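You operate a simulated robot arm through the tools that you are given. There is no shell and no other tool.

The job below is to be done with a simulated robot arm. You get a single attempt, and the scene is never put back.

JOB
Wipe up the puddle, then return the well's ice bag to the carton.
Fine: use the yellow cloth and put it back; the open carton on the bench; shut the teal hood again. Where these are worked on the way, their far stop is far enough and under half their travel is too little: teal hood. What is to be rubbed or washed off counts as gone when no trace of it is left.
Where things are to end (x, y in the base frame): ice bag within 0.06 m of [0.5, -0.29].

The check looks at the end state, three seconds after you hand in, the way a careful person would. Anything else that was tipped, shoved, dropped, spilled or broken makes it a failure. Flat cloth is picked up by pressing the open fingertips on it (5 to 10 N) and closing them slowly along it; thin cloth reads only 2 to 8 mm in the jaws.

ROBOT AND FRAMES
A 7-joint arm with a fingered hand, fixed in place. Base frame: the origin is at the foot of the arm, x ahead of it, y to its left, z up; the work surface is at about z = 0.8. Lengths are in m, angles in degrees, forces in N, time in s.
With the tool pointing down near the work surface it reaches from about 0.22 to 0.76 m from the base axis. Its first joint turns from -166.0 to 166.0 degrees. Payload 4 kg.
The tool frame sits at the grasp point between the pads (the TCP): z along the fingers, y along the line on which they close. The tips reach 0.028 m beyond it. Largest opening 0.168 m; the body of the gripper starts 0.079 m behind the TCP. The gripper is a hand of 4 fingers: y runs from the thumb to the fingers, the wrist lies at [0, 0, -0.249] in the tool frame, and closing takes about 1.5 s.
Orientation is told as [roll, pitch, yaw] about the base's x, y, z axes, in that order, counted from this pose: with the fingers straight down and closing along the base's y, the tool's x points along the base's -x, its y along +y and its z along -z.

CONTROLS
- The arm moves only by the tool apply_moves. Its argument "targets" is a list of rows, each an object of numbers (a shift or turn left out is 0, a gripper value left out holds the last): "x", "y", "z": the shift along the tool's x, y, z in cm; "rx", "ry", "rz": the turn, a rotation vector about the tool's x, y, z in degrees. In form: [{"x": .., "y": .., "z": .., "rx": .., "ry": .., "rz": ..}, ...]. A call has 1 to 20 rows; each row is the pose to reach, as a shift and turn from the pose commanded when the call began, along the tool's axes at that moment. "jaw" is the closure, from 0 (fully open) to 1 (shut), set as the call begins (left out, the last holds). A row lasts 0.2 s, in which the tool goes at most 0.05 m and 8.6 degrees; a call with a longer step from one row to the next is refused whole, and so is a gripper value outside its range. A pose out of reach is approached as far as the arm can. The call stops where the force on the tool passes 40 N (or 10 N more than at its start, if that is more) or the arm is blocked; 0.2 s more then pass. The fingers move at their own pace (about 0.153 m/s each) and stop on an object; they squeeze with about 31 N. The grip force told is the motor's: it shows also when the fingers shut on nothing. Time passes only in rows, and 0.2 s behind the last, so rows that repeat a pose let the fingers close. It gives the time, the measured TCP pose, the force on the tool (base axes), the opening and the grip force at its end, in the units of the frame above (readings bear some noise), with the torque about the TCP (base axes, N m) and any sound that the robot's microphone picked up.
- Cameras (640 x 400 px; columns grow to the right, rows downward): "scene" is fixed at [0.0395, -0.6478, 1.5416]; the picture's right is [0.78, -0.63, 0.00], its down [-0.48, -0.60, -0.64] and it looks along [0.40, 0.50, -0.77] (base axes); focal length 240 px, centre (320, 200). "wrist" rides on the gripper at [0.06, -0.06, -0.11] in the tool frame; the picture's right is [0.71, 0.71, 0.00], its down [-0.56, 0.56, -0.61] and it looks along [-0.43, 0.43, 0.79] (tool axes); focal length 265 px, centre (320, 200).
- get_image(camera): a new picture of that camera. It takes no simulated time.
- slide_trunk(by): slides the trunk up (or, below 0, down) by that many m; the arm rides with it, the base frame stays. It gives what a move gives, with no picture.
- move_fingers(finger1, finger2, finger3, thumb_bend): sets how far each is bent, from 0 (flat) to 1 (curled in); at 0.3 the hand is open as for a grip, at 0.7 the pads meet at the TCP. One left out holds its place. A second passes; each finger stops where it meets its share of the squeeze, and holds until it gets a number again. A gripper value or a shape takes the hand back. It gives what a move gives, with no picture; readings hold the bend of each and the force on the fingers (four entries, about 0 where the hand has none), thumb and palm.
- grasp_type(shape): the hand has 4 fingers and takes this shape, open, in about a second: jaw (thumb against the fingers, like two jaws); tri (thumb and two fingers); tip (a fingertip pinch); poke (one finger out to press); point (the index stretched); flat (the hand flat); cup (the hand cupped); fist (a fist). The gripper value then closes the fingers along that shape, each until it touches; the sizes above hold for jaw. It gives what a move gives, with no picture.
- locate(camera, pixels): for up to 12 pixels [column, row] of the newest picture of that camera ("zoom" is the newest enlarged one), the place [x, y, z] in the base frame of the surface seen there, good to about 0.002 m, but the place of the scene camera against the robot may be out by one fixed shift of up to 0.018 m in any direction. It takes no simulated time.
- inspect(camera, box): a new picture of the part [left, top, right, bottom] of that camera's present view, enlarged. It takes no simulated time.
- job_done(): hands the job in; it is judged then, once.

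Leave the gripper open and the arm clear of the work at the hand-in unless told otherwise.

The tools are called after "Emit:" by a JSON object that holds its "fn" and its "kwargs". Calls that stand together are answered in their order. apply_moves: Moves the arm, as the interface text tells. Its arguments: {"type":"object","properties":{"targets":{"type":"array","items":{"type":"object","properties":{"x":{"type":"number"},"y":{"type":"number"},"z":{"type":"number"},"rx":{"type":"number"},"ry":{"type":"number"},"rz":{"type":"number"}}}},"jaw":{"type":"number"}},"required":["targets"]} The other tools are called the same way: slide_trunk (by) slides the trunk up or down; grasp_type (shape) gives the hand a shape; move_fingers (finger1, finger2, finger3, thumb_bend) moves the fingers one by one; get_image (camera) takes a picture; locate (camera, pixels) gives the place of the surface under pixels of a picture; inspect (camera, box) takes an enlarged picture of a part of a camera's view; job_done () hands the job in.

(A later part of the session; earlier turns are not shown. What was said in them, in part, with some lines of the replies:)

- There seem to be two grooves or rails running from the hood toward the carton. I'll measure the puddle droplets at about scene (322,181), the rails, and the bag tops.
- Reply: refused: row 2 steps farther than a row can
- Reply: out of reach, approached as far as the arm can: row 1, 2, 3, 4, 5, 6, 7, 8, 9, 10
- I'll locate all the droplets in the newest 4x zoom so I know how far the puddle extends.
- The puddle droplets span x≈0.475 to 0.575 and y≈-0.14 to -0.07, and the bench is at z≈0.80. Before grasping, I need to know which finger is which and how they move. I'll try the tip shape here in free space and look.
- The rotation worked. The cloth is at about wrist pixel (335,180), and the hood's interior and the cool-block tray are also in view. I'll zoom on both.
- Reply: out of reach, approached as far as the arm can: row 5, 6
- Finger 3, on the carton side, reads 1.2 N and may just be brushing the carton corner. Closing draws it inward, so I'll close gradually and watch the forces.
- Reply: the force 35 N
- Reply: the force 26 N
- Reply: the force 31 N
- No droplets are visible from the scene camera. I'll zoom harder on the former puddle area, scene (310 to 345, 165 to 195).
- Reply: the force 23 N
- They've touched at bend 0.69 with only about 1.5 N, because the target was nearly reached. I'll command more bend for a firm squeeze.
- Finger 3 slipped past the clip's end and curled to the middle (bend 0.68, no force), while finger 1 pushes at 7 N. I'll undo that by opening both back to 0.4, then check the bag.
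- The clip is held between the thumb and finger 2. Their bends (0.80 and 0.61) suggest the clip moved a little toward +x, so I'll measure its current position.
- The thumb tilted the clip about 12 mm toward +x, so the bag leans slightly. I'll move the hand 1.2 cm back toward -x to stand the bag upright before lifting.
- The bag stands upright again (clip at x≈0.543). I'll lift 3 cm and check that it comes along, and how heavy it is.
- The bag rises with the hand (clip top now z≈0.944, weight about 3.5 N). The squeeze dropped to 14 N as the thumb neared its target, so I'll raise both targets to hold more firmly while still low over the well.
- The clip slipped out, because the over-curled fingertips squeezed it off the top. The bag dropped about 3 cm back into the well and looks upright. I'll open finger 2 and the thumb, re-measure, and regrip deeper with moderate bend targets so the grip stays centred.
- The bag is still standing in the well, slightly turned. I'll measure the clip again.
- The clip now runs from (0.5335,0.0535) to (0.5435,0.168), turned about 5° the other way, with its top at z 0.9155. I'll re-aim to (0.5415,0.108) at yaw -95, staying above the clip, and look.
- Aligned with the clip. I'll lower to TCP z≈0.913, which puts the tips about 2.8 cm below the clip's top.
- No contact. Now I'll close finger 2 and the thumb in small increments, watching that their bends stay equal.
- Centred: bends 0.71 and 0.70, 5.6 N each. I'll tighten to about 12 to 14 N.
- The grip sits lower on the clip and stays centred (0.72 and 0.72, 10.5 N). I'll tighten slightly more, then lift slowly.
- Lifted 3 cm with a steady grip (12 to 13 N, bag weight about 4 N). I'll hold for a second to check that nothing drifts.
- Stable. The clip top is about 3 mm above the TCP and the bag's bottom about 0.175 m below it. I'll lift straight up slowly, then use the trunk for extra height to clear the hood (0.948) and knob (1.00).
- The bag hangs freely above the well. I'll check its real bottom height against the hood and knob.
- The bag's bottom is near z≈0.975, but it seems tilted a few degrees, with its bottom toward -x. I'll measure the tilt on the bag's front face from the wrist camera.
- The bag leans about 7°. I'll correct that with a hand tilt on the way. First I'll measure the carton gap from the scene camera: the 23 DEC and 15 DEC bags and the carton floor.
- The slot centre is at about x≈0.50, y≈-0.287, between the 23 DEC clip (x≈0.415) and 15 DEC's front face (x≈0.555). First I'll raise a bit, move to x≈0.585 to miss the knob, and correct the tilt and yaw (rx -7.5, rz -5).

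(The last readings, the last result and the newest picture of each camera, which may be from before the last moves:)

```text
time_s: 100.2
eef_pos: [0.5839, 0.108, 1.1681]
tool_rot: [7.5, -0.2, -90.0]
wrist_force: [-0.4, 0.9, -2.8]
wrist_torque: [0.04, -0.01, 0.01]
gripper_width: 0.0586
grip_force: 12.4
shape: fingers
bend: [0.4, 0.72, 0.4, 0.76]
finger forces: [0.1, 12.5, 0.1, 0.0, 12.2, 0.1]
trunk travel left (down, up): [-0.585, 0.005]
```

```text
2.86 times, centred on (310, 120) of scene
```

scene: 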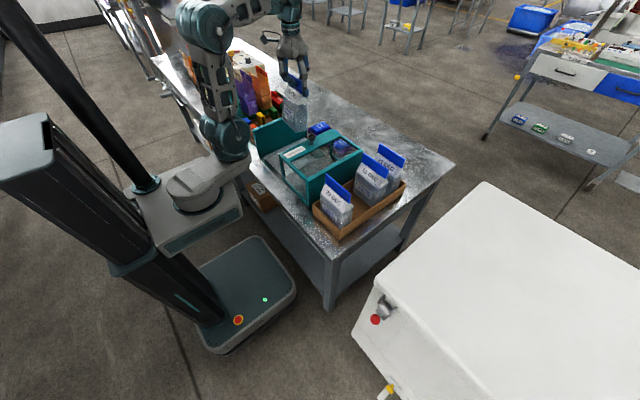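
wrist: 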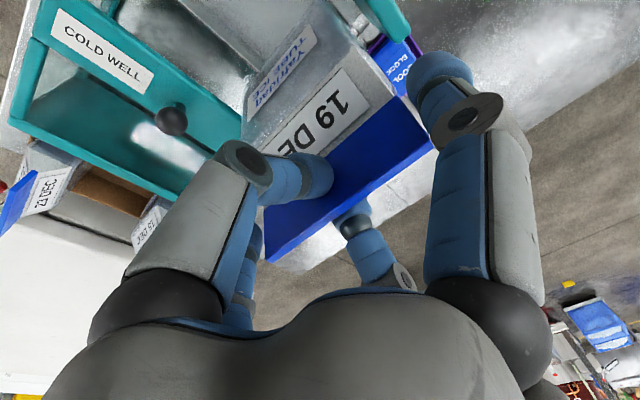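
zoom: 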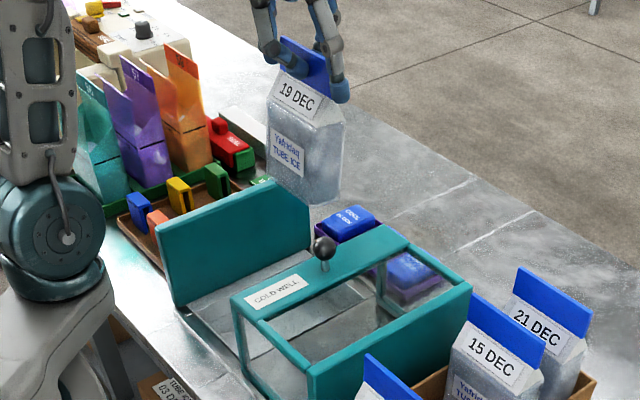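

The hand is tilted as planned. I'll check the bag's front face again for vertical, and its bottom height.

Emit:
{"fn": "locate", "kwargs": {"camera": "wrist", "pixels": [[262, 110], [275, 90], [290, 75], [305, 60], [265, 125], [280, 105], [255, 120], [310, 45], [330, 30], [350, 130], [400, 150], [272, 255]]}}

Emit:
{"fn": "locate", "kwargs": {"camera": "zoom", "pixels": [[285, 185], [300, 195], [330, 200], [280, 175], [285, 120], [290, 150], [310, 65], [270, 150], [320, 180], [275, 130]]}}

```text
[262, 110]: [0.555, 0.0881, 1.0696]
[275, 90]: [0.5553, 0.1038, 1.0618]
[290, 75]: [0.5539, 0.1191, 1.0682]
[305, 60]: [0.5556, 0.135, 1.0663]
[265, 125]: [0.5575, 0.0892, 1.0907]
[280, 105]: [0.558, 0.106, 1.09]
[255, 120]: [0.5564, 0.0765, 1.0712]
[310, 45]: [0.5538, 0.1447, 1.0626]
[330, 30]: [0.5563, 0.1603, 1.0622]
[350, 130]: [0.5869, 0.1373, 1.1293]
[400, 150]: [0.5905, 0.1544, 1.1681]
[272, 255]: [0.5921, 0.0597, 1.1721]
```

```text
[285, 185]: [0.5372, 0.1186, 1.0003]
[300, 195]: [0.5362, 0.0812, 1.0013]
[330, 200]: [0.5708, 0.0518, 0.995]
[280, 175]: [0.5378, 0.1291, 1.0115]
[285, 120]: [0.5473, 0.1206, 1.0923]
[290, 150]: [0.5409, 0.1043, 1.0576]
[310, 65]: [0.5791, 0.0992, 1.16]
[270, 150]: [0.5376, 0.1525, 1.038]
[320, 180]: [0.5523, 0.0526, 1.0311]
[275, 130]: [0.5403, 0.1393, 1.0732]
```

The bag still leans about 5°, so I'll add another rx -5.5. Its bottom is at z≈0.99, above the hood (0.948), and at x≈0.585 it passes beside the knob. Now I'll carry it toward -y over the hood.

Emit:
{"fn": "apply_moves", "kwargs": {"targets": [{"x": -1.5, "rx": -1.5, "z": -0.2}, {"x": -3.5, "rx": -3, "z": -0.4}, {"x": -6, "rx": -4.5, "z": -0.4}, {"x": -8.5, "rx": -5.5, "z": -0.4}, {"x": -11, "rx": -5.5, "z": -0.4}, {"x": -13.5, "rx": -5.5, "z": -0.4}, {"x": -16, "rx": -5.5, "z": -0.4}, {"x": -18.5, "rx": -5.5, "z": -0.4}, {"x": -21, "rx": -5.5, "z": -0.4}, {"x": -23, "rx": -5.5, "z": -0.4}, {"x": -23.8, "rx": -5.5, "z": -0.4}, {"x": -23.8, "rx": -5.5, "z": -0.4}, {"x": -23.8, "rx": -5.5, "z": -0.4}]}}

Emit:
{"fn": "get_image", "kwargs": {"camera": "wrist"}}

Emit:
{"fn": "inspect", "kwargs": {"camera": "scene", "box": [270, 70, 430, 250]}}

```text
time_s: 103.0
eef_pos: [0.5828, -0.1307, 1.1729]
tool_rot: [13.0, -0.3, -90.0]
wrist_force: [-0.1, 0.7, -3.6]
wrist_torque: [0.0, -0.03, 0.01]
gripper_width: 0.0581
grip_force: 11.8
shape: fingers
bend: [0.4, 0.72, 0.4, 0.76]
finger forces: [0.1, 12.3, 0.0, 0.0, 12.1, 0.1]
trunk travel left (down, up): [-0.585, 0.005]
```

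```text
taken
```

wrist: 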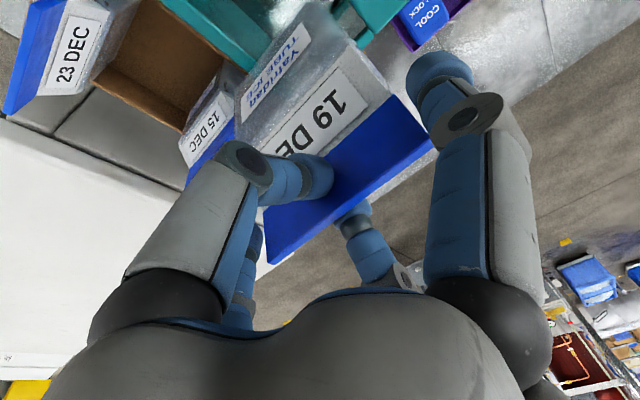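

```text
2.22 times, centred on (350, 160) of scene
```

zoom: 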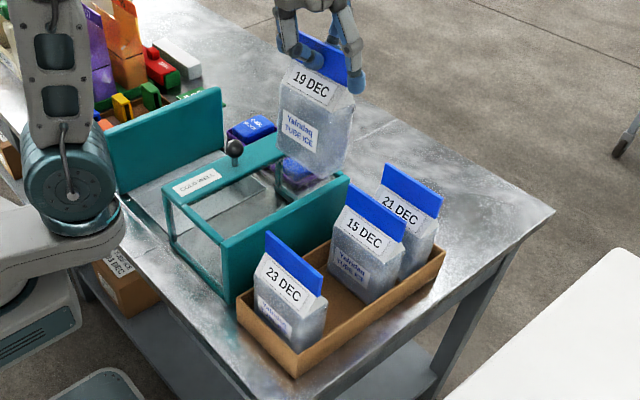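

The bag has crossed the hood safely and hangs straight. From here I can measure the neighbours with the wrist camera: 23 DEC at about (40,60), 15 DEC at about (210,130), and the bag itself.

Emit:
{"fn": "locate", "kwargs": {"camera": "wrist", "pixels": [[30, 60], [60, 20], [75, 85], [205, 165], [225, 140], [195, 145], [230, 100], [215, 95], [150, 90], [275, 90], [280, 105], [400, 150]]}}

Emit:
{"fn": "locate", "kwargs": {"camera": "wrist", "pixels": [[262, 110], [290, 75], [350, 130], [272, 255], [425, 130], [130, 60], [170, 120], [120, 85], [110, 40], [190, 110], [85, 30], [100, 20]]}}

```text
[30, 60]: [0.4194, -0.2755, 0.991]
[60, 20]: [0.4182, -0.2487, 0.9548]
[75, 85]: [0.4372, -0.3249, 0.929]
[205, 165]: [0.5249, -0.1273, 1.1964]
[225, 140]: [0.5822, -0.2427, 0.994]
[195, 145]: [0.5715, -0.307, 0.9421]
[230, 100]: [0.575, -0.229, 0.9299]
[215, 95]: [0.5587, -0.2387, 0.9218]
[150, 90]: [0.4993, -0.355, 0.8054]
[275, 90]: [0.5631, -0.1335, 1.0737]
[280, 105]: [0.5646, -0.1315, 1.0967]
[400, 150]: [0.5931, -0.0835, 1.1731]
```

```text
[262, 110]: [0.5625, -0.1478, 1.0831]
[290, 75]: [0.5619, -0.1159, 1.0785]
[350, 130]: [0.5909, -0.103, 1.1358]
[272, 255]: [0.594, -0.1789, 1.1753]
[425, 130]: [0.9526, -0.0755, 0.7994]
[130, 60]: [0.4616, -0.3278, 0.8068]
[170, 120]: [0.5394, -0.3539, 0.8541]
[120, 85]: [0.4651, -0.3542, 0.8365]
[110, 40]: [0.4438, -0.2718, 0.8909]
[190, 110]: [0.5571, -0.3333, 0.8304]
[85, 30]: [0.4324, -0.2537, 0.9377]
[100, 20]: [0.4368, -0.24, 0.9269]
```

The slot runs x 0.444 to 0.556 in the wrist frame. The held bag's body sits about 1 cm to +x of the TCP. I'll move at this height first to x=0.498, then along -y to y=-0.290, so the bag comes between the two neighbours' clips.

Emit:
{"fn": "apply_moves", "kwargs": {"targets": [{"y": -2.07, "z": -0.48}, {"y": -4.14, "z": -0.96}, {"y": -6.21, "z": -1.43}, {"y": -8.28, "z": -1.91}, {"y": -8.28, "z": -1.91}, {"y": -8.28, "z": -1.91, "x": -2}, {"y": -8.28, "z": -1.91, "x": -4.5}, {"y": -8.28, "z": -1.91, "x": -7}, {"y": -8.28, "z": -1.91, "x": -9.5}, {"y": -8.28, "z": -1.91, "x": -12}, {"y": -8.28, "z": -1.91, "x": -14.5}, {"y": -8.28, "z": -1.91, "x": -15.9}, {"y": -8.28, "z": -1.91, "x": -15.9}, {"y": -8.28, "z": -1.91, "x": -15.9}]}}

Emit:
{"fn": "get_image", "kwargs": {"camera": "wrist"}}

Emit:
{"fn": "inspect", "kwargs": {"camera": "scene", "box": [270, 90, 430, 260]}}

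```text
time_s: 106.0
eef_pos: [0.4991, -0.2877, 1.1745]
tool_rot: [13.0, -0.4, -89.9]
wrist_force: [-1.0, 0.2, -3.5]
wrist_torque: [0.03, 0.02, 0.0]
gripper_width: 0.0583
grip_force: 12.4
shape: fingers
bend: [0.4, 0.64, 0.4, 0.77]
finger forces: [0.1, 12.3, 0.0, 0.1, 12.0, 0.1]
trunk travel left (down, up): [-0.585, 0.005]
```

```text
taken
```

wrist: 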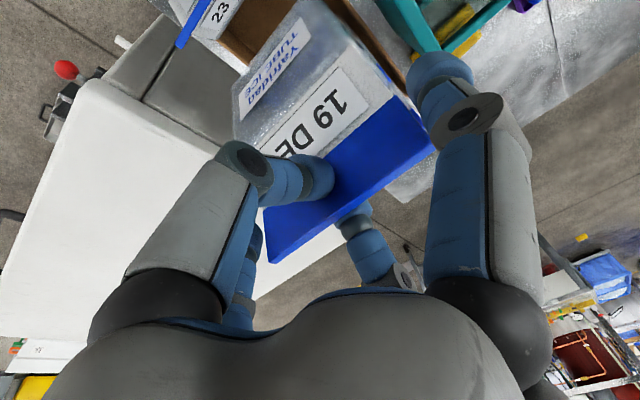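

```text
2.35 times, centred on (350, 175) of scene
```

zoom: 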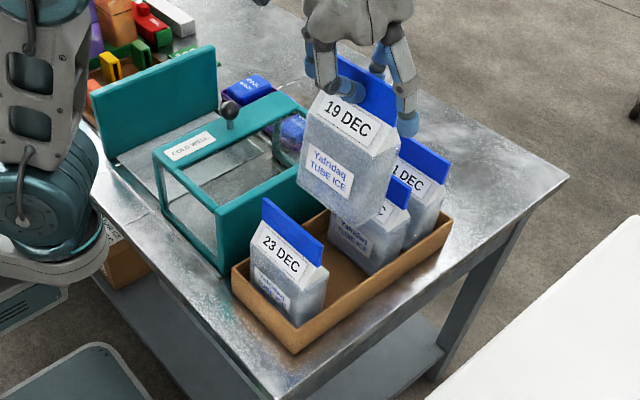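

The bag is above the slot, but finger 2's bend shifted a bit (0.64). I'll check the bag's present position before lowering.

Emit:
{"fn": "locate", "kwargs": {"camera": "wrist", "pixels": [[262, 110], [275, 90], [290, 75], [305, 60], [280, 105], [350, 130], [272, 255], [400, 150], [425, 135], [240, 120], [190, 40], [215, 20]]}}

Emit:
{"fn": "locate", "kwargs": {"camera": "zoom", "pixels": [[300, 185], [335, 210], [355, 225], [395, 160], [300, 160], [330, 180], [340, 60], [395, 110], [310, 120], [365, 160]]}}

```text
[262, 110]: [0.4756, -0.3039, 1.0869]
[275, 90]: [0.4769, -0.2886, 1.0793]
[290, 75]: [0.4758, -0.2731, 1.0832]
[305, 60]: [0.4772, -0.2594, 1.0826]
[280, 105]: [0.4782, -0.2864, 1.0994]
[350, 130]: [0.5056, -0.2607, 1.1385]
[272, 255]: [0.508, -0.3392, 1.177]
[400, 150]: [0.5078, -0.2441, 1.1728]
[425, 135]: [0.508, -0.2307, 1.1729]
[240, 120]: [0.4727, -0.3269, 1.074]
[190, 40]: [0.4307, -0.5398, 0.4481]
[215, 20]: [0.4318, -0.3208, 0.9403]
```

```text
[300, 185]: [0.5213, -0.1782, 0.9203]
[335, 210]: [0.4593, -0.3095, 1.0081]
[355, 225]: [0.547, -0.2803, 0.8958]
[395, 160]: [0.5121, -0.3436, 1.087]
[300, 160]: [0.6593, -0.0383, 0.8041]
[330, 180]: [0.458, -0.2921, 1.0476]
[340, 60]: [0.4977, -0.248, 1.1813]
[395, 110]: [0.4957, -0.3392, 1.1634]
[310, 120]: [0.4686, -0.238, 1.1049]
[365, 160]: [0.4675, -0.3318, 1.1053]
```

The bag's body is centred at about x≈0.505, y≈-0.285, with 2.4 cm or more to both neighbours. I'll lower it straight down about 14 cm first, compensating for the hand's tilt.

Emit:
{"fn": "apply_moves", "kwargs": {"targets": [{"y": -0.35, "z": 1.52}, {"y": -0.7, "z": 3.03}, {"y": -1.05, "z": 4.55}, {"y": -1.4, "z": 6.06}, {"y": -1.75, "z": 7.58}, {"y": -2.1, "z": 9.09}, {"y": -2.45, "z": 10.61}, {"y": -2.8, "z": 12.12}, {"y": -3.15, "z": 13.64}, {"y": -3.15, "z": 13.64}]}}

Emit:
{"fn": "get_image", "kwargs": {"camera": "wrist"}}

Emit:
{"fn": "inspect", "kwargs": {"camera": "scene", "box": [290, 120, 430, 250]}}

```text
time_s: 108.2
eef_pos: [0.4983, -0.2899, 1.0351]
tool_rot: [13.0, -0.4, -90.0]
wrist_force: [-0.9, 0.2, -4.3]
wrist_torque: [0.01, -0.02, 0.01]
gripper_width: 0.0583
grip_force: 12.4
shape: fingers
bend: [0.4, 0.64, 0.4, 0.77]
finger forces: [0.1, 12.3, 0.1, 0.1, 11.8, 0.0]
trunk travel left (down, up): [-0.585, 0.005]
```

```text
taken
```

wrist: 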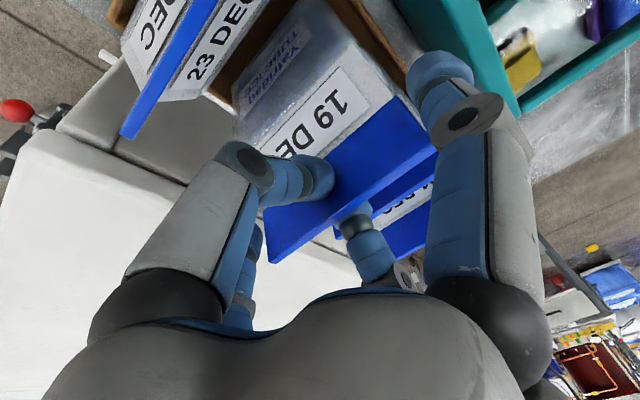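

```text
3.08 times, centred on (360, 185) of scene
```

zoom: 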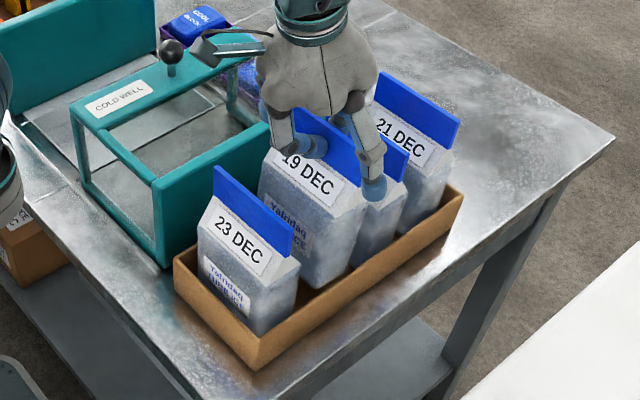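

Going in cleanly between 23 DEC and 15 DEC. I'll lower another 3.6 cm and check.

Emit:
{"fn": "apply_moves", "kwargs": {"targets": [{"y": -0.2, "z": 0.88}, {"y": -0.4, "z": 1.75}, {"y": -0.61, "z": 2.63}, {"y": -0.81, "z": 3.51}, {"y": -0.81, "z": 3.51}]}}

Emit:
{"fn": "get_image", "kwargs": {"camera": "wrist"}}

Emit:
{"fn": "inspect", "kwargs": {"camera": "scene", "box": [290, 120, 430, 250]}}

```text
time_s: 109.4
eef_pos: [0.4986, -0.2894, 0.9982]
tool_rot: [13.0, -0.4, -89.9]
wrist_force: [-0.4, 0.0, -2.7]
wrist_torque: [-0.03, 0.02, 0.0]
gripper_width: 0.0585
grip_force: 11.9
shape: fingers
bend: [0.4, 0.64, 0.4, 0.77]
finger forces: [0.0, 12.3, 0.0, 0.1, 12.0, 0.0]
trunk travel left (down, up): [-0.585, 0.005]
```

```text
taken
```

wrist: 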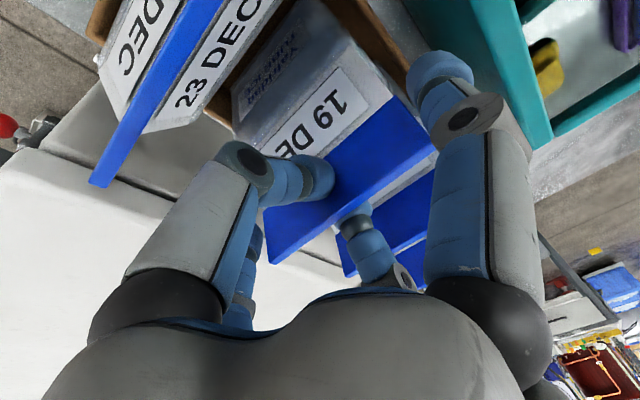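

```text
3.08 times, centred on (360, 185) of scene
```

zoom: 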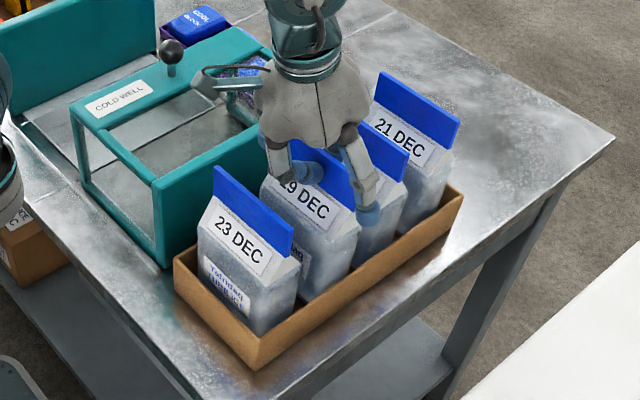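

Nearly down. I'll lower in small steps and watch for the weight to leave the hand.

Emit:
{"fn": "apply_moves", "kwargs": {"targets": [{"y": -0.05, "z": 0.2}, {"y": -0.09, "z": 0.4}, {"y": -0.14, "z": 0.6}, {"y": -0.14, "z": 0.6}]}}

Emit:
{"fn": "apply_moves", "kwargs": {"targets": [{"y": -0.05, "z": 0.2}, {"y": -0.09, "z": 0.4}, {"y": -0.09, "z": 0.4}]}}

```text
time_s: 110.4
eef_pos: [0.4984, -0.2902, 0.9915]
tool_rot: [12.9, -0.5, -90.1]
wrist_force: [-0.7, -1.3, 0.5]
wrist_torque: [-0.03, -0.05, -0.01]
gripper_width: 0.0582
grip_force: 12.7
shape: fingers
bend: [0.4, 0.64, 0.4, 0.77]
finger forces: [0.0, 12.4, 0.1, 0.0, 12.8, 0.0]
trunk travel left (down, up): [-0.585, 0.005]
```

```text
time_s: 111.2
eef_pos: [0.4983, -0.2899, 0.9879]
tool_rot: [13.2, -0.5, -90.1]
wrist_force: [-0.4, -3.3, 7.8]
wrist_torque: [-0.04, -0.16, -0.05]
gripper_width: 0.0588
grip_force: 14.7
shape: fingers
bend: [0.4, 0.63, 0.4, 0.8]
finger forces: [0.1, 13.8, 0.0, 0.0, 15.2, 0.0]
trunk travel left (down, up): [-0.585, 0.005]
```

The bag now rests on the carton floor (+8 N). I'll open finger 2 and the thumb just a little, so they don't reach the neighbours.

Emit:
{"fn": "move_fingers", "kwargs": {"finger2": 0.6, "thumb_bend": 0.7}}

Emit:
{"fn": "move_fingers", "kwargs": {"finger2": 0.54, "thumb_bend": 0.64}}

Emit:
{"fn": "get_image", "kwargs": {"camera": "wrist"}}

Emit:
{"fn": "inspect", "kwargs": {"camera": "scene", "box": [290, 120, 430, 250]}}

```text
time_s: 112.2
eef_pos: [0.4987, -0.2896, 0.9867]
tool_rot: [12.9, -0.3, -90.0]
wrist_force: [0.5, 0.8, -0.9]
wrist_torque: [0.01, 0.0, -0.03]
gripper_width: 0.0582
grip_force: 0.2
shape: fingers
bend: [0.4, 0.6, 0.4, 0.7]
finger forces: [0.1, 0.0, 0.0, 0.0, 0.6, 0.1]
trunk travel left (down, up): [-0.585, 0.005]
```

```text
time_s: 113.2
eef_pos: [0.4992, -0.289, 0.9874]
tool_rot: [13.0, -0.4, -90.0]
wrist_force: [-0.5, 0.0, 0.2]
wrist_torque: [0.0, 0.0, 0.02]
gripper_width: 0.0604
grip_force: 0.1
shape: fingers
bend: [0.4, 0.54, 0.4, 0.64]
finger forces: [0.0, 0.0, 0.0, 0.0, 0.5, 0.0]
trunk travel left (down, up): [-0.585, 0.005]
```

```text
taken
```

wrist: 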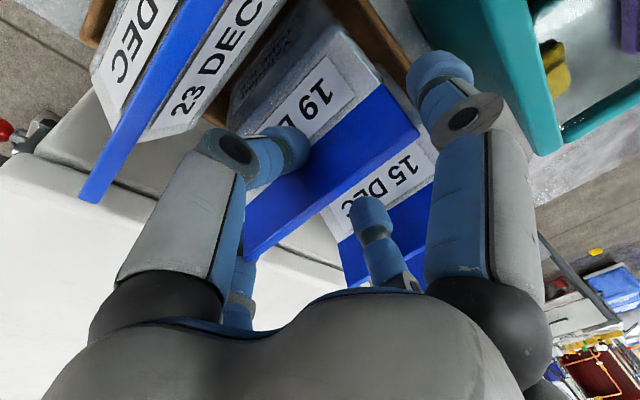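

```text
3.08 times, centred on (360, 185) of scene
```

zoom: 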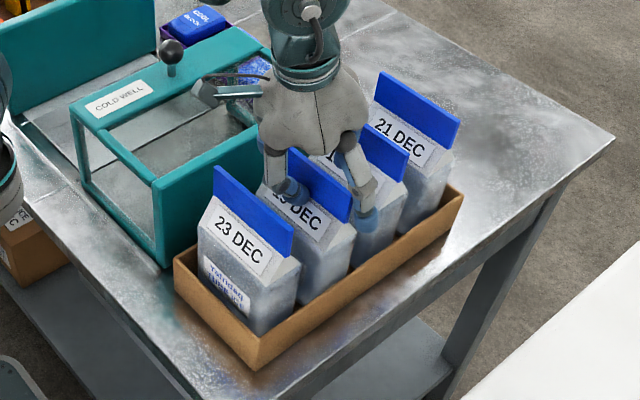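

The thumb still touches lightly (0.5 N), because the bag straightened toward it. I'll measure where the clip and thumb are relative to 23 DEC's clip.

Emit:
{"fn": "locate", "kwargs": {"camera": "wrist", "pixels": [[410, 135], [380, 150], [255, 240], [385, 110], [330, 165], [285, 150], [230, 150], [130, 130], [190, 30], [95, 190], [265, 85], [290, 60]]}}

Emit:
{"fn": "inspect", "kwargs": {"camera": "wrist", "box": [180, 40, 440, 280]}}

```text
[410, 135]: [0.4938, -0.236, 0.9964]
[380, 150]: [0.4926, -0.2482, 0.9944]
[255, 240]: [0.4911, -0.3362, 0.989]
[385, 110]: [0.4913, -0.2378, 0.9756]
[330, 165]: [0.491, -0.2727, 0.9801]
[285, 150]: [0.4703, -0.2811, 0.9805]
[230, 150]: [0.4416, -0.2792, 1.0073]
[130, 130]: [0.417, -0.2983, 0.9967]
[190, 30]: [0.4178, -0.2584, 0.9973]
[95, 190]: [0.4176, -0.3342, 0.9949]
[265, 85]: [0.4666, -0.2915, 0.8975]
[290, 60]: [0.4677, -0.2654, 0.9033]
```

```text
1.67 times, centred on (310, 160) of wrist
```

zoom: 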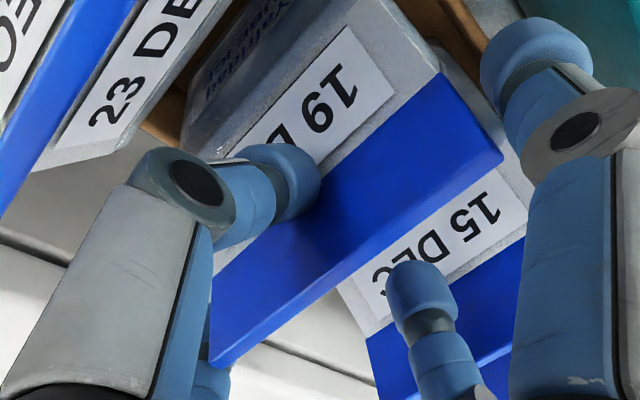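

The bag stands upright with its clip centred at about (0.496,-0.288), as wanted. I'll open the thumb slightly more, then lift straight up.

Emit:
{"fn": "move_fingers", "kwargs": {"finger2": 0.52, "thumb_bend": 0.6}}

Emit:
{"fn": "apply_moves", "kwargs": {"targets": [{"y": 0.11, "z": -0.49}, {"y": 0.22, "z": -0.97}, {"y": 0.45, "z": -1.95}, {"y": 0.68, "z": -2.92}, {"y": 1.0, "z": -4.4}, {"y": 1.0, "z": -4.4}]}}

Emit:
{"fn": "get_image", "kwargs": {"camera": "wrist"}}

```text
time_s: 114.2
eef_pos: [0.4993, -0.2898, 0.9884]
tool_rot: [13.0, -0.4, -90.0]
wrist_force: [0.0, -0.3, 0.1]
wrist_torque: [-0.01, 0.0, 0.01]
gripper_width: 0.0629
grip_force: 0.1
shape: fingers
bend: [0.4, 0.52, 0.4, 0.6]
finger forces: [0.0, 0.0, 0.0, 0.1, 0.0, 0.1]
trunk travel left (down, up): [-0.585, 0.005]
```

```text
time_s: 115.6
eef_pos: [0.498, -0.2904, 1.0334]
tool_rot: [13.1, -0.3, -90.1]
wrist_force: [-0.3, 0.0, 0.1]
wrist_torque: [0.0, 0.04, 0.02]
gripper_width: 0.0632
grip_force: 0.0
shape: fingers
bend: [0.4, 0.52, 0.4, 0.6]
finger forces: [0.0, 0.1, 0.0, 0.0, 0.0, 0.1]
trunk travel left (down, up): [-0.585, 0.005]
```

```text
taken
```

wrist: 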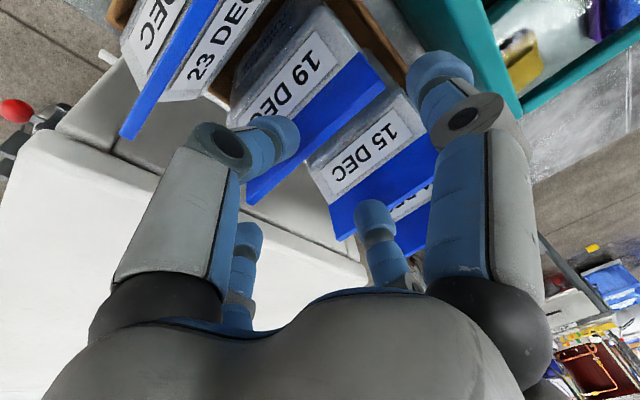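

The bag is released and stands between its neighbours. I'll raise the hand, straighten its tilt and move back over the knob at about (0.507,-0.026).

Emit:
{"fn": "apply_moves", "kwargs": {"targets": [{"y": 0.45, "z": -1.95}, {"y": 0.9, "z": -3.9}, {"y": 1.35, "z": -5.85, "rx": 3}, {"y": 1.8, "z": -7.8, "rx": 6, "x": 1.5}, {"y": 1.9, "z": -7.8, "rx": 9, "x": 4}, {"y": 2.1, "z": -7.8, "rx": 12, "x": 7}, {"y": 2.3, "z": -7.7, "rx": 13, "x": 10.5}, {"y": 2.5, "z": -7.6, "rx": 13, "x": 14}, {"y": 2.68, "z": -7.6, "rx": 13, "x": 17.5}, {"y": 2.68, "z": -7.6, "rx": 13, "x": 21}, {"y": 2.68, "z": -7.6, "rx": 13, "x": 24.5}, {"y": 2.68, "z": -7.6, "rx": 13, "x": 26.4}, {"y": 2.68, "z": -7.6, "rx": 13, "x": 26.4}]}}

Emit:
{"fn": "apply_moves", "kwargs": {"targets": [{"z": 0}, {"z": 0}, {"z": 0}, {"z": 0}], "jaw": 0.3}}

Emit:
{"fn": "get_image", "kwargs": {"camera": "wrist"}}

Emit:
{"fn": "get_image", "kwargs": {"camera": "scene"}}

```text
time_s: 118.4
eef_pos: [0.5076, -0.0253, 1.1137]
tool_rot: [0.0, -0.3, -90.0]
wrist_force: [-0.1, 0.4, -0.2]
wrist_torque: [0.01, -0.02, -0.01]
gripper_width: 0.0632
grip_force: 0.1
shape: fingers
bend: [0.4, 0.52, 0.4, 0.6]
finger forces: [0.1, 0.1, 0.0, 0.0, 0.0, 0.1]
trunk travel left (down, up): [-0.585, 0.005]
```

```text
time_s: 119.4
eef_pos: [0.507, -0.0256, 1.1121]
tool_rot: [0.0, -0.3, -90.0]
wrist_force: [-0.3, 0.8, -0.7]
wrist_torque: [0.0, -0.01, 0.02]
gripper_width: 0.1172
grip_force: 0.1
shape: jaw
bend: [0.26, 0.26, 0.26, 0.25]
finger forces: [0.0, 0.0, 0.0, 0.0, 0.1, 0.0]
trunk travel left (down, up): [-0.585, 0.005]
```

```text
taken
```

wrist: 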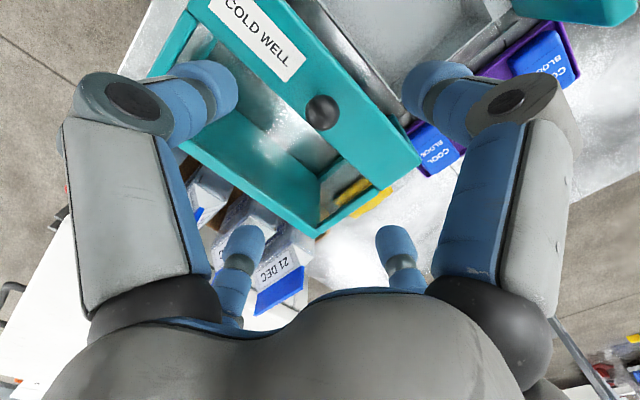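

```text
taken
```

scene: 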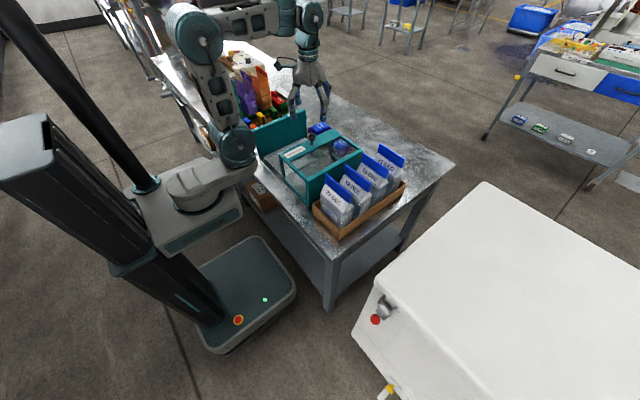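

All four bags stand in the carton, and the hand is centred above the knob (image (322,112), as expected). I'll descend to z≈0.990 and take the knob as before.

Emit:
{"fn": "apply_moves", "kwargs": {"targets": [{"z": 3}, {"z": 6}, {"z": 9}, {"z": 11}, {"z": 12.2}, {"z": 12.2}]}}

Emit:
{"fn": "apply_moves", "kwargs": {"targets": [{"z": 0}, {"z": 0}, {"z": 0}, {"z": 0}, {"z": 0}, {"z": 0}], "jaw": 0.9}}

Emit:
{"fn": "get_image", "kwargs": {"camera": "wrist"}}

```text
time_s: 120.8
eef_pos: [0.5075, -0.0268, 0.9881]
tool_rot: [0.1, -0.2, -90.0]
wrist_force: [0.0, 0.2, -0.9]
wrist_torque: [0.0, 0.0, 0.01]
gripper_width: 0.1174
grip_force: 0.0
shape: jaw
bend: [0.26, 0.25, 0.26, 0.25]
finger forces: [0.0, 0.0, 0.1, 0.1, 0.0, 0.0]
trunk travel left (down, up): [-0.585, 0.005]
```

```text
time_s: 122.2
eef_pos: [0.5076, -0.0273, 0.9871]
tool_rot: [0.1, -0.4, -90.0]
wrist_force: [1.3, 1.1, 0.3]
wrist_torque: [0.01, 0.01, 0.0]
gripper_width: 0.0177
grip_force: 0.0
shape: jaw
bend: [0.74, 0.59, 0.74, 0.6]
finger forces: [1.2, 1.9, 1.1, 0.0, 0.7, 0.0]
trunk travel left (down, up): [-0.585, 0.005]
```

```text
taken
```

wrist: 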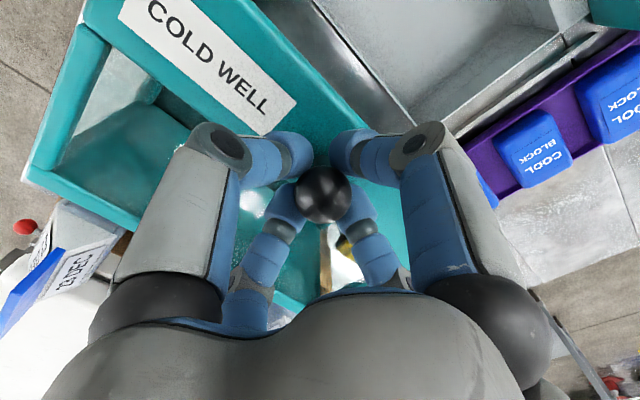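

Now a firm close on the knob, then I'll check the forces.

Emit:
{"fn": "apply_moves", "kwargs": {"targets": [{"z": 0.05}, {"z": 0.1}, {"z": 0.1}, {"z": 0.1}], "jaw": 1}}

```text
time_s: 123.2
eef_pos: [0.5077, -0.0264, 0.9857]
tool_rot: [-0.2, -0.3, -90.0]
wrist_force: [-2.8, -0.1, -22.2]
wrist_torque: [0.04, 0.04, -0.01]
gripper_width: 0.0151
grip_force: 30.5
shape: jaw
bend: [0.74, 0.74, 0.74, 0.63]
finger forces: [25.7, 26.2, 25.6, 0.1, 25.2, 0.0]
trunk travel left (down, up): [-0.585, 0.005]
```

I'll lower 2 mm to relieve the vertical pull, then push the hood back toward +y.

Emit:
{"fn": "apply_moves", "kwargs": {"targets": [{"z": 0.1}, {"z": 0.2}, {"z": 0.2, "x": 0.5}, {"z": 0.2, "x": 1.5}, {"z": 0.2, "x": 2.5}, {"z": 0.2, "x": 3.5}, {"z": 0.2, "x": 4.5}, {"z": 0.2, "x": 5.5}, {"z": 0.2, "x": 6.5}, {"z": 0.2, "x": 7.5}, {"z": 0.2, "x": 8.5}, {"z": 0.2, "x": 9.5}, {"z": 0.2, "x": 10.5}, {"z": 0.2, "x": 11.5}, {"z": 0.2, "x": 12.5}, {"z": 0.2, "x": 12.5}]}}

Emit:
{"fn": "inspect", "kwargs": {"camera": "scene", "box": [220, 80, 420, 250]}}

```text
time_s: 126.6
eef_pos: [0.509, 0.1001, 0.9863]
tool_rot: [-0.1, -0.4, -89.9]
wrist_force: [-5.9, 0.6, -7.4]
wrist_torque: [0.04, 0.11, -0.01]
gripper_width: 0.0155
grip_force: 30.6
shape: jaw
bend: [0.74, 0.74, 0.74, 0.63]
finger forces: [25.0, 25.5, 24.2, 0.1, 23.0, 0.0]
trunk travel left (down, up): [-0.585, 0.005]
```

```text
2.35 times, centred on (320, 165) of scene
```

zoom: 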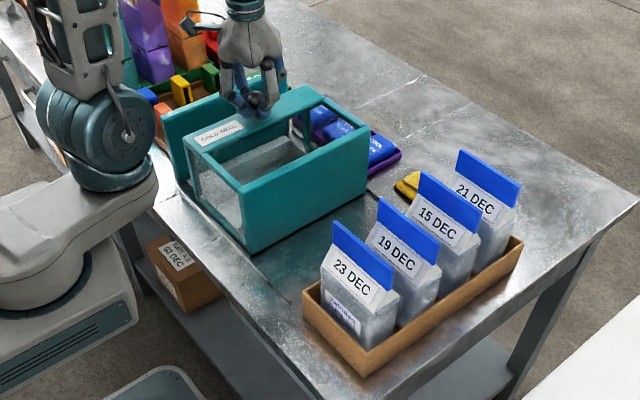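

The hood is sliding back smoothly. I'll continue the last 6 cm slowly until it meets its closed stop.

Emit:
{"fn": "apply_moves", "kwargs": {"targets": [{"x": 0.8}, {"x": 1.6}, {"x": 2.4}, {"x": 3.2}, {"x": 4}, {"x": 4.6}, {"x": 5.1}, {"x": 5.6}, {"x": 6}, {"x": 6.3}, {"x": 6.5}, {"x": 6.5}]}}

Emit:
{"fn": "inspect", "kwargs": {"camera": "scene", "box": [220, 80, 360, 200]}}

```text
time_s: 129.2
eef_pos: [0.5074, 0.1608, 0.9846]
tool_rot: [0.0, -0.3, -90.3]
wrist_force: [-2.0, -22.6, -9.1]
wrist_torque: [-0.29, 0.05, -0.03]
gripper_width: 0.0154
grip_force: 31.5
shape: jaw
bend: [0.74, 0.74, 0.74, 0.63]
finger forces: [23.1, 24.9, 28.0, 0.0, 22.3, 0.1]
trunk travel left (down, up): [-0.585, 0.005]
```

```text
3.33 times, centred on (290, 140) of scene
```

zoom: 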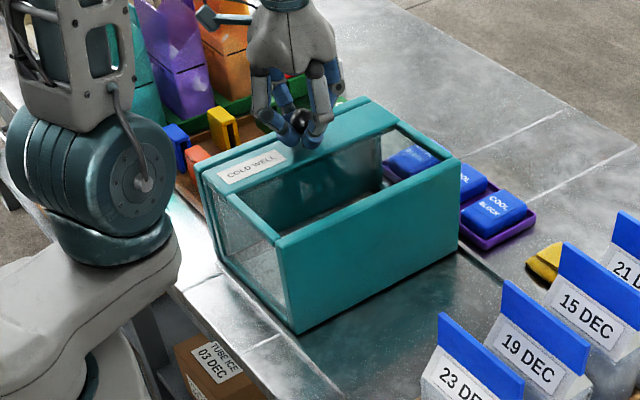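

At y=0.161 with 23 N resistance the hood is fully closed against its stop. I'll relax the push by 3.5 mm, open the fingers, and lift off.

Emit:
{"fn": "apply_moves", "kwargs": {"targets": [{"x": -0.2}, {"x": -0.35}, {"x": -0.35}]}}

Emit:
{"fn": "apply_moves", "kwargs": {"targets": [{"z": 0}, {"z": 0}, {"z": 0}, {"z": 0}, {"z": 0}], "jaw": 0.3}}

Emit:
{"fn": "apply_moves", "kwargs": {"targets": [{"z": -2}, {"z": -4}, {"z": -7}, {"z": -10}, {"z": -13}, {"z": -13}]}}

Emit:
{"fn": "get_image", "kwargs": {"camera": "wrist"}}

Emit:
{"fn": "get_image", "kwargs": {"camera": "scene"}}

```text
time_s: 130.0
eef_pos: [0.5077, 0.1604, 0.9847]
tool_rot: [-0.1, -0.2, -89.9]
wrist_force: [-3.7, -12.9, -16.1]
wrist_torque: [-0.13, 0.08, -0.09]
gripper_width: 0.015
grip_force: 31.2
shape: jaw
bend: [0.74, 0.74, 0.74, 0.63]
finger forces: [25.3, 25.9, 27.5, 0.0, 23.6, 0.0]
trunk travel left (down, up): [-0.585, 0.005]
```

```text
time_s: 131.2
eef_pos: [0.5071, 0.1608, 0.986]
tool_rot: [0.1, -0.2, -89.9]
wrist_force: [-0.4, -0.6, -0.2]
wrist_torque: [0.02, 0.02, -0.01]
gripper_width: 0.117
grip_force: 0.0
shape: jaw
bend: [0.26, 0.26, 0.26, 0.25]
finger forces: [0.0, 0.1, 0.0, 0.0, 0.1, 0.0]
trunk travel left (down, up): [-0.585, 0.005]
```

```text
time_s: 132.6
eef_pos: [0.5062, 0.1607, 1.1159]
tool_rot: [-0.1, -0.3, -90.0]
wrist_force: [0.2, -0.1, 0.2]
wrist_torque: [0.03, 0.0, 0.01]
gripper_width: 0.1173
grip_force: 0.1
shape: jaw
bend: [0.26, 0.25, 0.26, 0.25]
finger forces: [0.0, 0.1, 0.0, 0.0, 0.1, 0.0]
trunk travel left (down, up): [-0.585, 0.005]
```

```text
taken
```

wrist: 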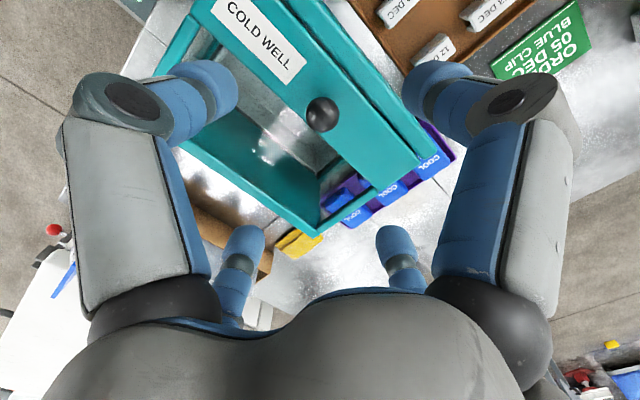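

```text
taken
```

scene: 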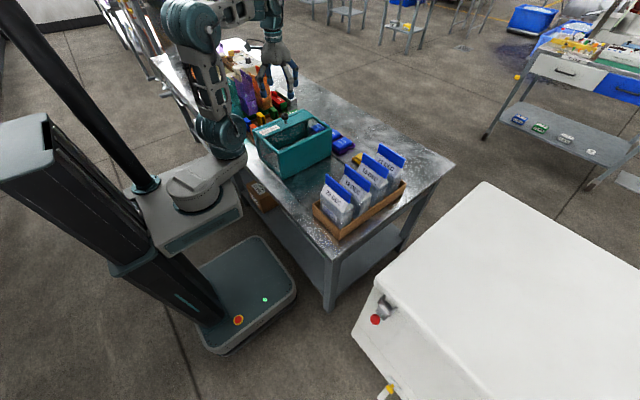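

The hood is shut. Next I'll take a last unobstructed look at the old puddle area with the wrist camera, from about (0.365,0.05,1.10).

Emit:
{"fn": "apply_moves", "kwargs": {"targets": [{"y": -3, "x": -2}, {"y": -6, "x": -4.5}, {"y": -9, "x": -7}, {"y": -12, "x": -9.5}, {"y": -14, "x": -11, "z": 1.5}, {"y": -14, "x": -11, "z": 1.5}]}}

Emit:
{"fn": "get_image", "kwargs": {"camera": "wrist"}}

Emit:
{"fn": "inspect", "kwargs": {"camera": "wrist", "box": [230, 120, 410, 280]}}

```text
time_s: 134.0
eef_pos: [0.365, 0.0496, 1.1015]
tool_rot: [0.0, -0.2, -90.1]
wrist_force: [-0.4, -0.9, -0.5]
wrist_torque: [0.01, 0.02, -0.02]
gripper_width: 0.1169
grip_force: 0.0
shape: jaw
bend: [0.25, 0.25, 0.25, 0.25]
finger forces: [0.0, 0.1, 0.0, 0.0, 0.0, 0.1]
trunk travel left (down, up): [-0.585, 0.005]
```

```text
taken
```

wrist: 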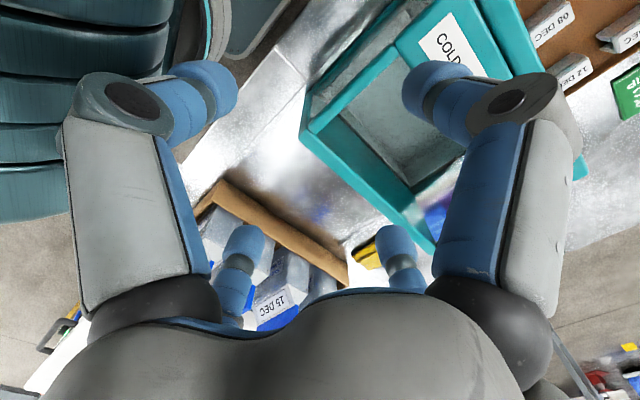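

```text
2.50 times, centred on (320, 200) of wrist
```

zoom: 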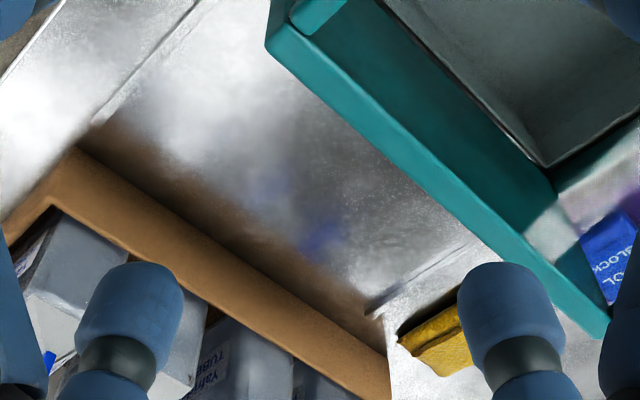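

No droplets are visible; the faint blue patches look like reflections of the clips in the steel. I'll confirm from the earlier viewpoint where the droplets were clearest (yaw 0, about (0.476,-0.217,1.11)).

Emit:
{"fn": "apply_moves", "kwargs": {"targets": [{"y": 1, "x": -2.5, "z": -1, "rz": -8}, {"y": 2, "x": -5, "z": -1.5, "rz": -16}, {"y": 3, "x": -7.5, "z": -1.5, "rz": -24}, {"y": 4, "x": -10, "z": -1.5, "rz": -32}, {"y": 5, "x": -12.5, "z": -1.5, "rz": -40}, {"y": 6, "x": -15, "z": -1.5, "rz": -48}, {"y": 7, "x": -17.5, "z": -1.5, "rz": -56}, {"y": 8, "x": -20, "z": -1.5, "rz": -64}, {"y": 9, "x": -22.5, "z": -1.5, "rz": -72}, {"y": 10, "x": -25, "z": -1.5, "rz": -80}, {"y": 11, "x": -26.7, "z": -1.5, "rz": -88}, {"y": 11.1, "x": -26.7, "z": -1.5, "rz": -90}, {"y": 11.1, "x": -26.7, "z": -1.5, "rz": -90}]}}

Emit:
{"fn": "get_image", "kwargs": {"camera": "wrist"}}

Emit:
{"fn": "inspect", "kwargs": {"camera": "wrist", "box": [230, 90, 450, 250]}}

Emit:
{"fn": "inspect", "kwargs": {"camera": "wrist", "box": [300, 90, 420, 190]}}

```text
time_s: 136.8
eef_pos: [0.4789, -0.2153, 1.1184]
tool_rot: [-0.3, 0.0, 0.0]
wrist_force: [0.1, -0.9, 0.2]
wrist_torque: [-0.01, -0.01, -0.01]
gripper_width: 0.1175
grip_force: 0.1
shape: jaw
bend: [0.25, 0.25, 0.25, 0.25]
finger forces: [0.0, 0.1, 0.0, 0.0, 0.1, 0.1]
trunk travel left (down, up): [-0.585, 0.005]
```

```text
taken
```

wrist: 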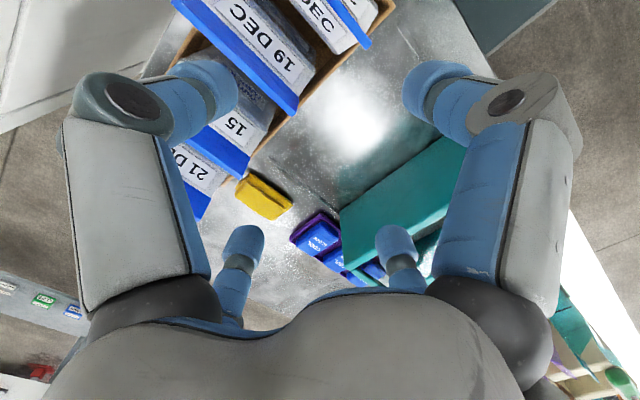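

```text
2.50 times, centred on (340, 170) of wrist
```

zoom: 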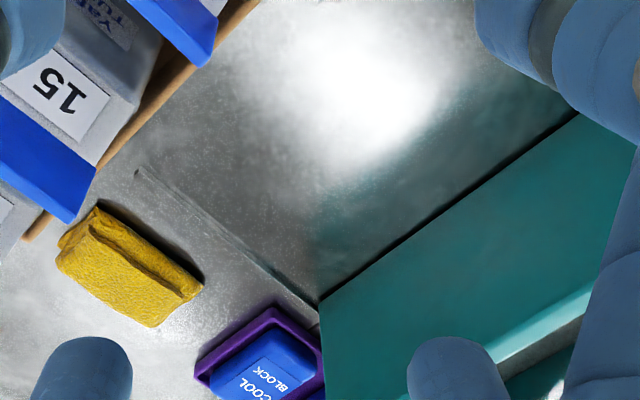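

```text
4.00 times, centred on (360, 140) of wrist
```

zoom: 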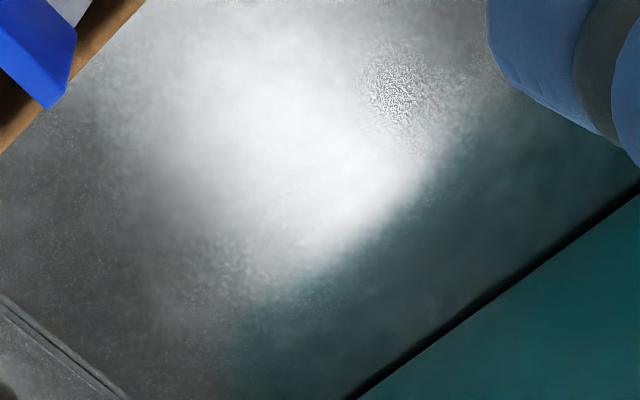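

The old puddle area is clean and the cloth is in place. One speckled spot at zoom (390,90) deserves a closer look, to be sure it's only the steel's grain.

Emit:
{"fn": "locate", "kwargs": {"camera": "zoom", "pixels": [[390, 90], [370, 60], [435, 110], [300, 200], [200, 250]]}}

Emit:
{"fn": "inspect", "kwargs": {"camera": "wrist", "box": [355, 90, 405, 135]}}

Emit:
{"fn": "inspect", "kwargs": {"camera": "scene", "box": [280, 150, 350, 210]}}

```text
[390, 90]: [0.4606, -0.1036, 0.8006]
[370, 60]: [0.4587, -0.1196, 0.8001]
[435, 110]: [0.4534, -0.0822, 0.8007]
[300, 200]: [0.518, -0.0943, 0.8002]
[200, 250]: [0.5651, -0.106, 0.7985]
```

```text
8.89 times, centred on (380, 112) of wrist
```

zoom: 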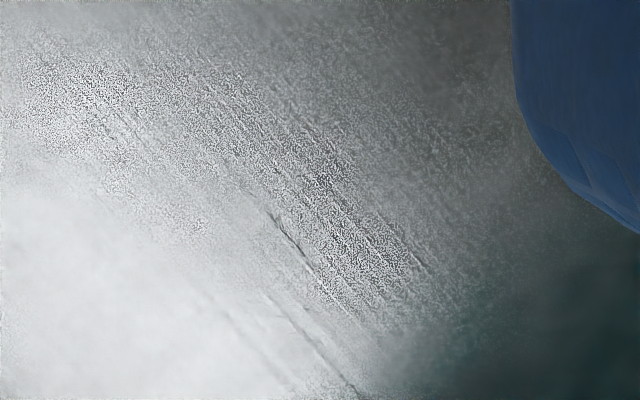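

```text
6.67 times, centred on (315, 180) of scene
```

zoom: 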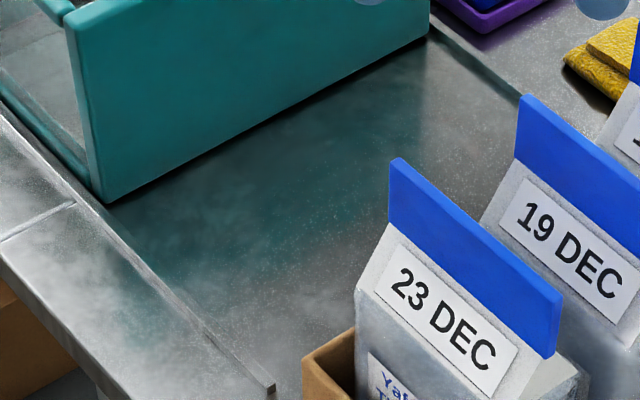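

That is just brushed-steel grain, well outside any droplet. I'll verify the cloth and bag positions once more, then retreat to a clear pose with the hand open.

Emit:
{"fn": "get_image", "kwargs": {"camera": "wrist"}}

Emit:
{"fn": "locate", "kwargs": {"camera": "wrist", "pixels": [[250, 174], [237, 192], [272, 219], [291, 206], [262, 198], [250, 60], [290, 100], [285, 60], [205, 150], [240, 165]]}}

Emit:
{"fn": "apply_moves", "kwargs": {"targets": [{"z": -2, "y": 2}, {"z": -4, "y": 5, "x": 1}, {"z": -5, "y": 8.5, "x": 2}, {"z": -5, "y": 12, "x": 3.5}, {"z": -5, "y": 15.5, "x": 5}, {"z": -5, "y": 19, "x": 6.5}, {"z": -5, "y": 22.5, "x": 8}, {"z": -5, "y": 26, "x": 9.5}, {"z": -5, "y": 28, "x": 10}, {"z": -5, "y": 28, "x": 10}]}}

```text
taken
```

wrist: 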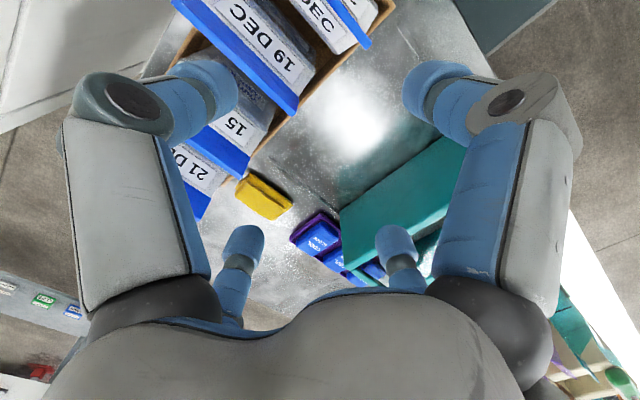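

```text
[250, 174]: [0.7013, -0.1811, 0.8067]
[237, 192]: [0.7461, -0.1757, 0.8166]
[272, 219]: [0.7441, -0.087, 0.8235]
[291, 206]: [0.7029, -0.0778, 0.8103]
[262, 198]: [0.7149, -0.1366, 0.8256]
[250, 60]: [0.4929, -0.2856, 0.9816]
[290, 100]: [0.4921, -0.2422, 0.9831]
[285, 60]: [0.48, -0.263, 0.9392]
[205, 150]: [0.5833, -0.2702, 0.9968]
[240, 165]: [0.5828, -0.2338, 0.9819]
```

```text
time_s: 139.0
eef_pos: [0.3784, 0.0634, 1.1665]
tool_rot: [-0.3, 0.0, 0.1]
wrist_force: [0.0, -0.9, 0.1]
wrist_torque: [0.03, 0.01, 0.0]
gripper_width: 0.1171
grip_force: 0.0
shape: jaw
bend: [0.25, 0.25, 0.25, 0.25]
finger forces: [0.1, 0.0, 0.0, 0.0, 0.1, 0.0]
trunk travel left (down, up): [-0.585, 0.005]
```

The cloth is at its original place (x≈0.70 to 0.75, y≈-0.18 to -0.08). The 19 DEC bag's clip is at (0.493 to 0.497,-0.286), and 15 DEC hasn't moved. I'll open the hand fully and take a last overall look.

Emit:
{"fn": "apply_moves", "kwargs": {"targets": [{"z": 0}, {"z": 0}, {"z": 0}, {"z": 0}, {"z": 0}], "jaw": 0}}

Emit:
{"fn": "get_image", "kwargs": {"camera": "scene"}}

Emit:
{"fn": "inspect", "kwargs": {"camera": "scene", "box": [220, 60, 430, 250]}}

Emit:
{"fn": "get_image", "kwargs": {"camera": "wrist"}}

```text
time_s: 140.2
eef_pos: [0.379, 0.0638, 1.167]
tool_rot: [-0.3, 0.0, 0.0]
wrist_force: [0.3, 0.5, -0.1]
wrist_torque: [0.02, -0.01, 0.01]
gripper_width: 0.1681
grip_force: 0.0
shape: jaw
bend: [0.3, 0.3, 0.3, 0.3]
finger forces: [0.0, 0.0, 0.1, 0.0, 0.0, 0.0]
trunk travel left (down, up): [-0.585, 0.005]
```

```text
taken
```

scene: 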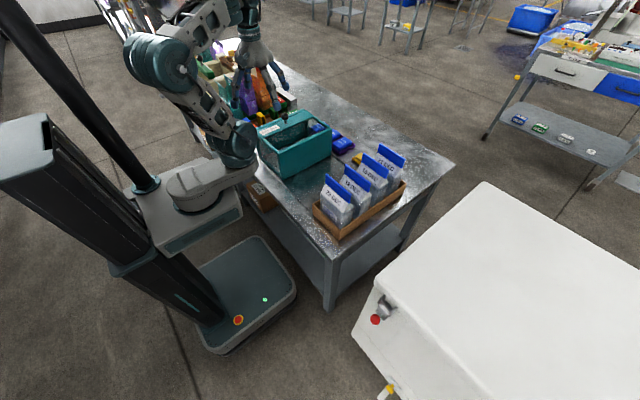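

```text
2.11 times, centred on (325, 155) of scene
```

zoom: 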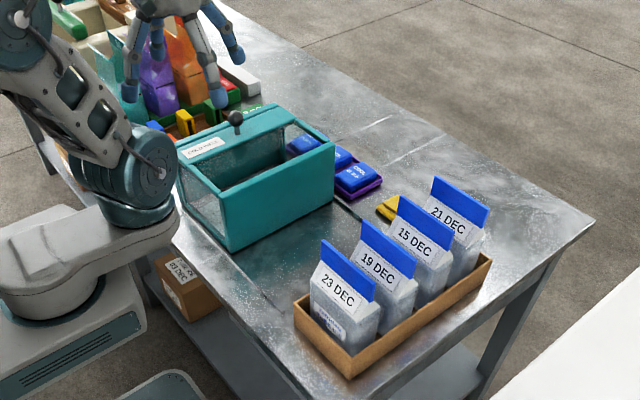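

```text
taken
```

wrist: 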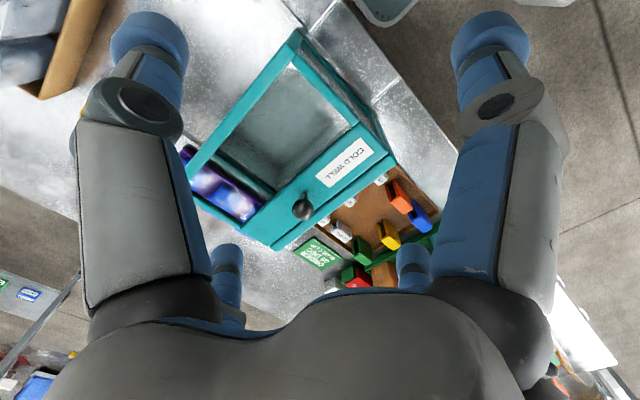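

Everything checks out: the puddle is gone with no trace, and the yellow cloth is back in its place. The 19 DEC bag stands in the carton at about (0.496,-0.288), and the teal hood is shut against its stop. Nothing else moved, the hand is open, and the arm is clear. I'm handing in.

Emit:
{"fn": "job_done", "kwargs": {}}

```text
The job is handed in.
```

I wiped up the puddle, put the 19 DEC ice bag from the well into the carton, and shut the teal hood again. The job is handed in; I haven't seen the verdict.

- **Puddle:** I wiped it with the yellow cloth and checked the spot from three camera angles. No trace showed.
- **Cloth:** it is back where it lay, measured within a few millimetres.
- **Ice bag:** it stands upright between 23 DEC and 15 DEC, at about (0.496, -0.288). That is well within 0.06 m of the target.
- **Hood:** I slid it open to its far stop, about 0.19 m, and pushed it back until it met its closed stop.
- **Slip on the way:** on the first lift the bag slipped from the grip and dropped about 3 cm back into the well. It landed upright, turned slightly. I saw no damage or spill when I picked it up again.

The neighbouring bags, the carton and the cool blocks look undisturbed. One finger brushed the carton lightly, at about 1 N, beside the cloth. At hand-in the hand was open and the arm clear of the work. I left the trunk 0.06 m higher than at the start.
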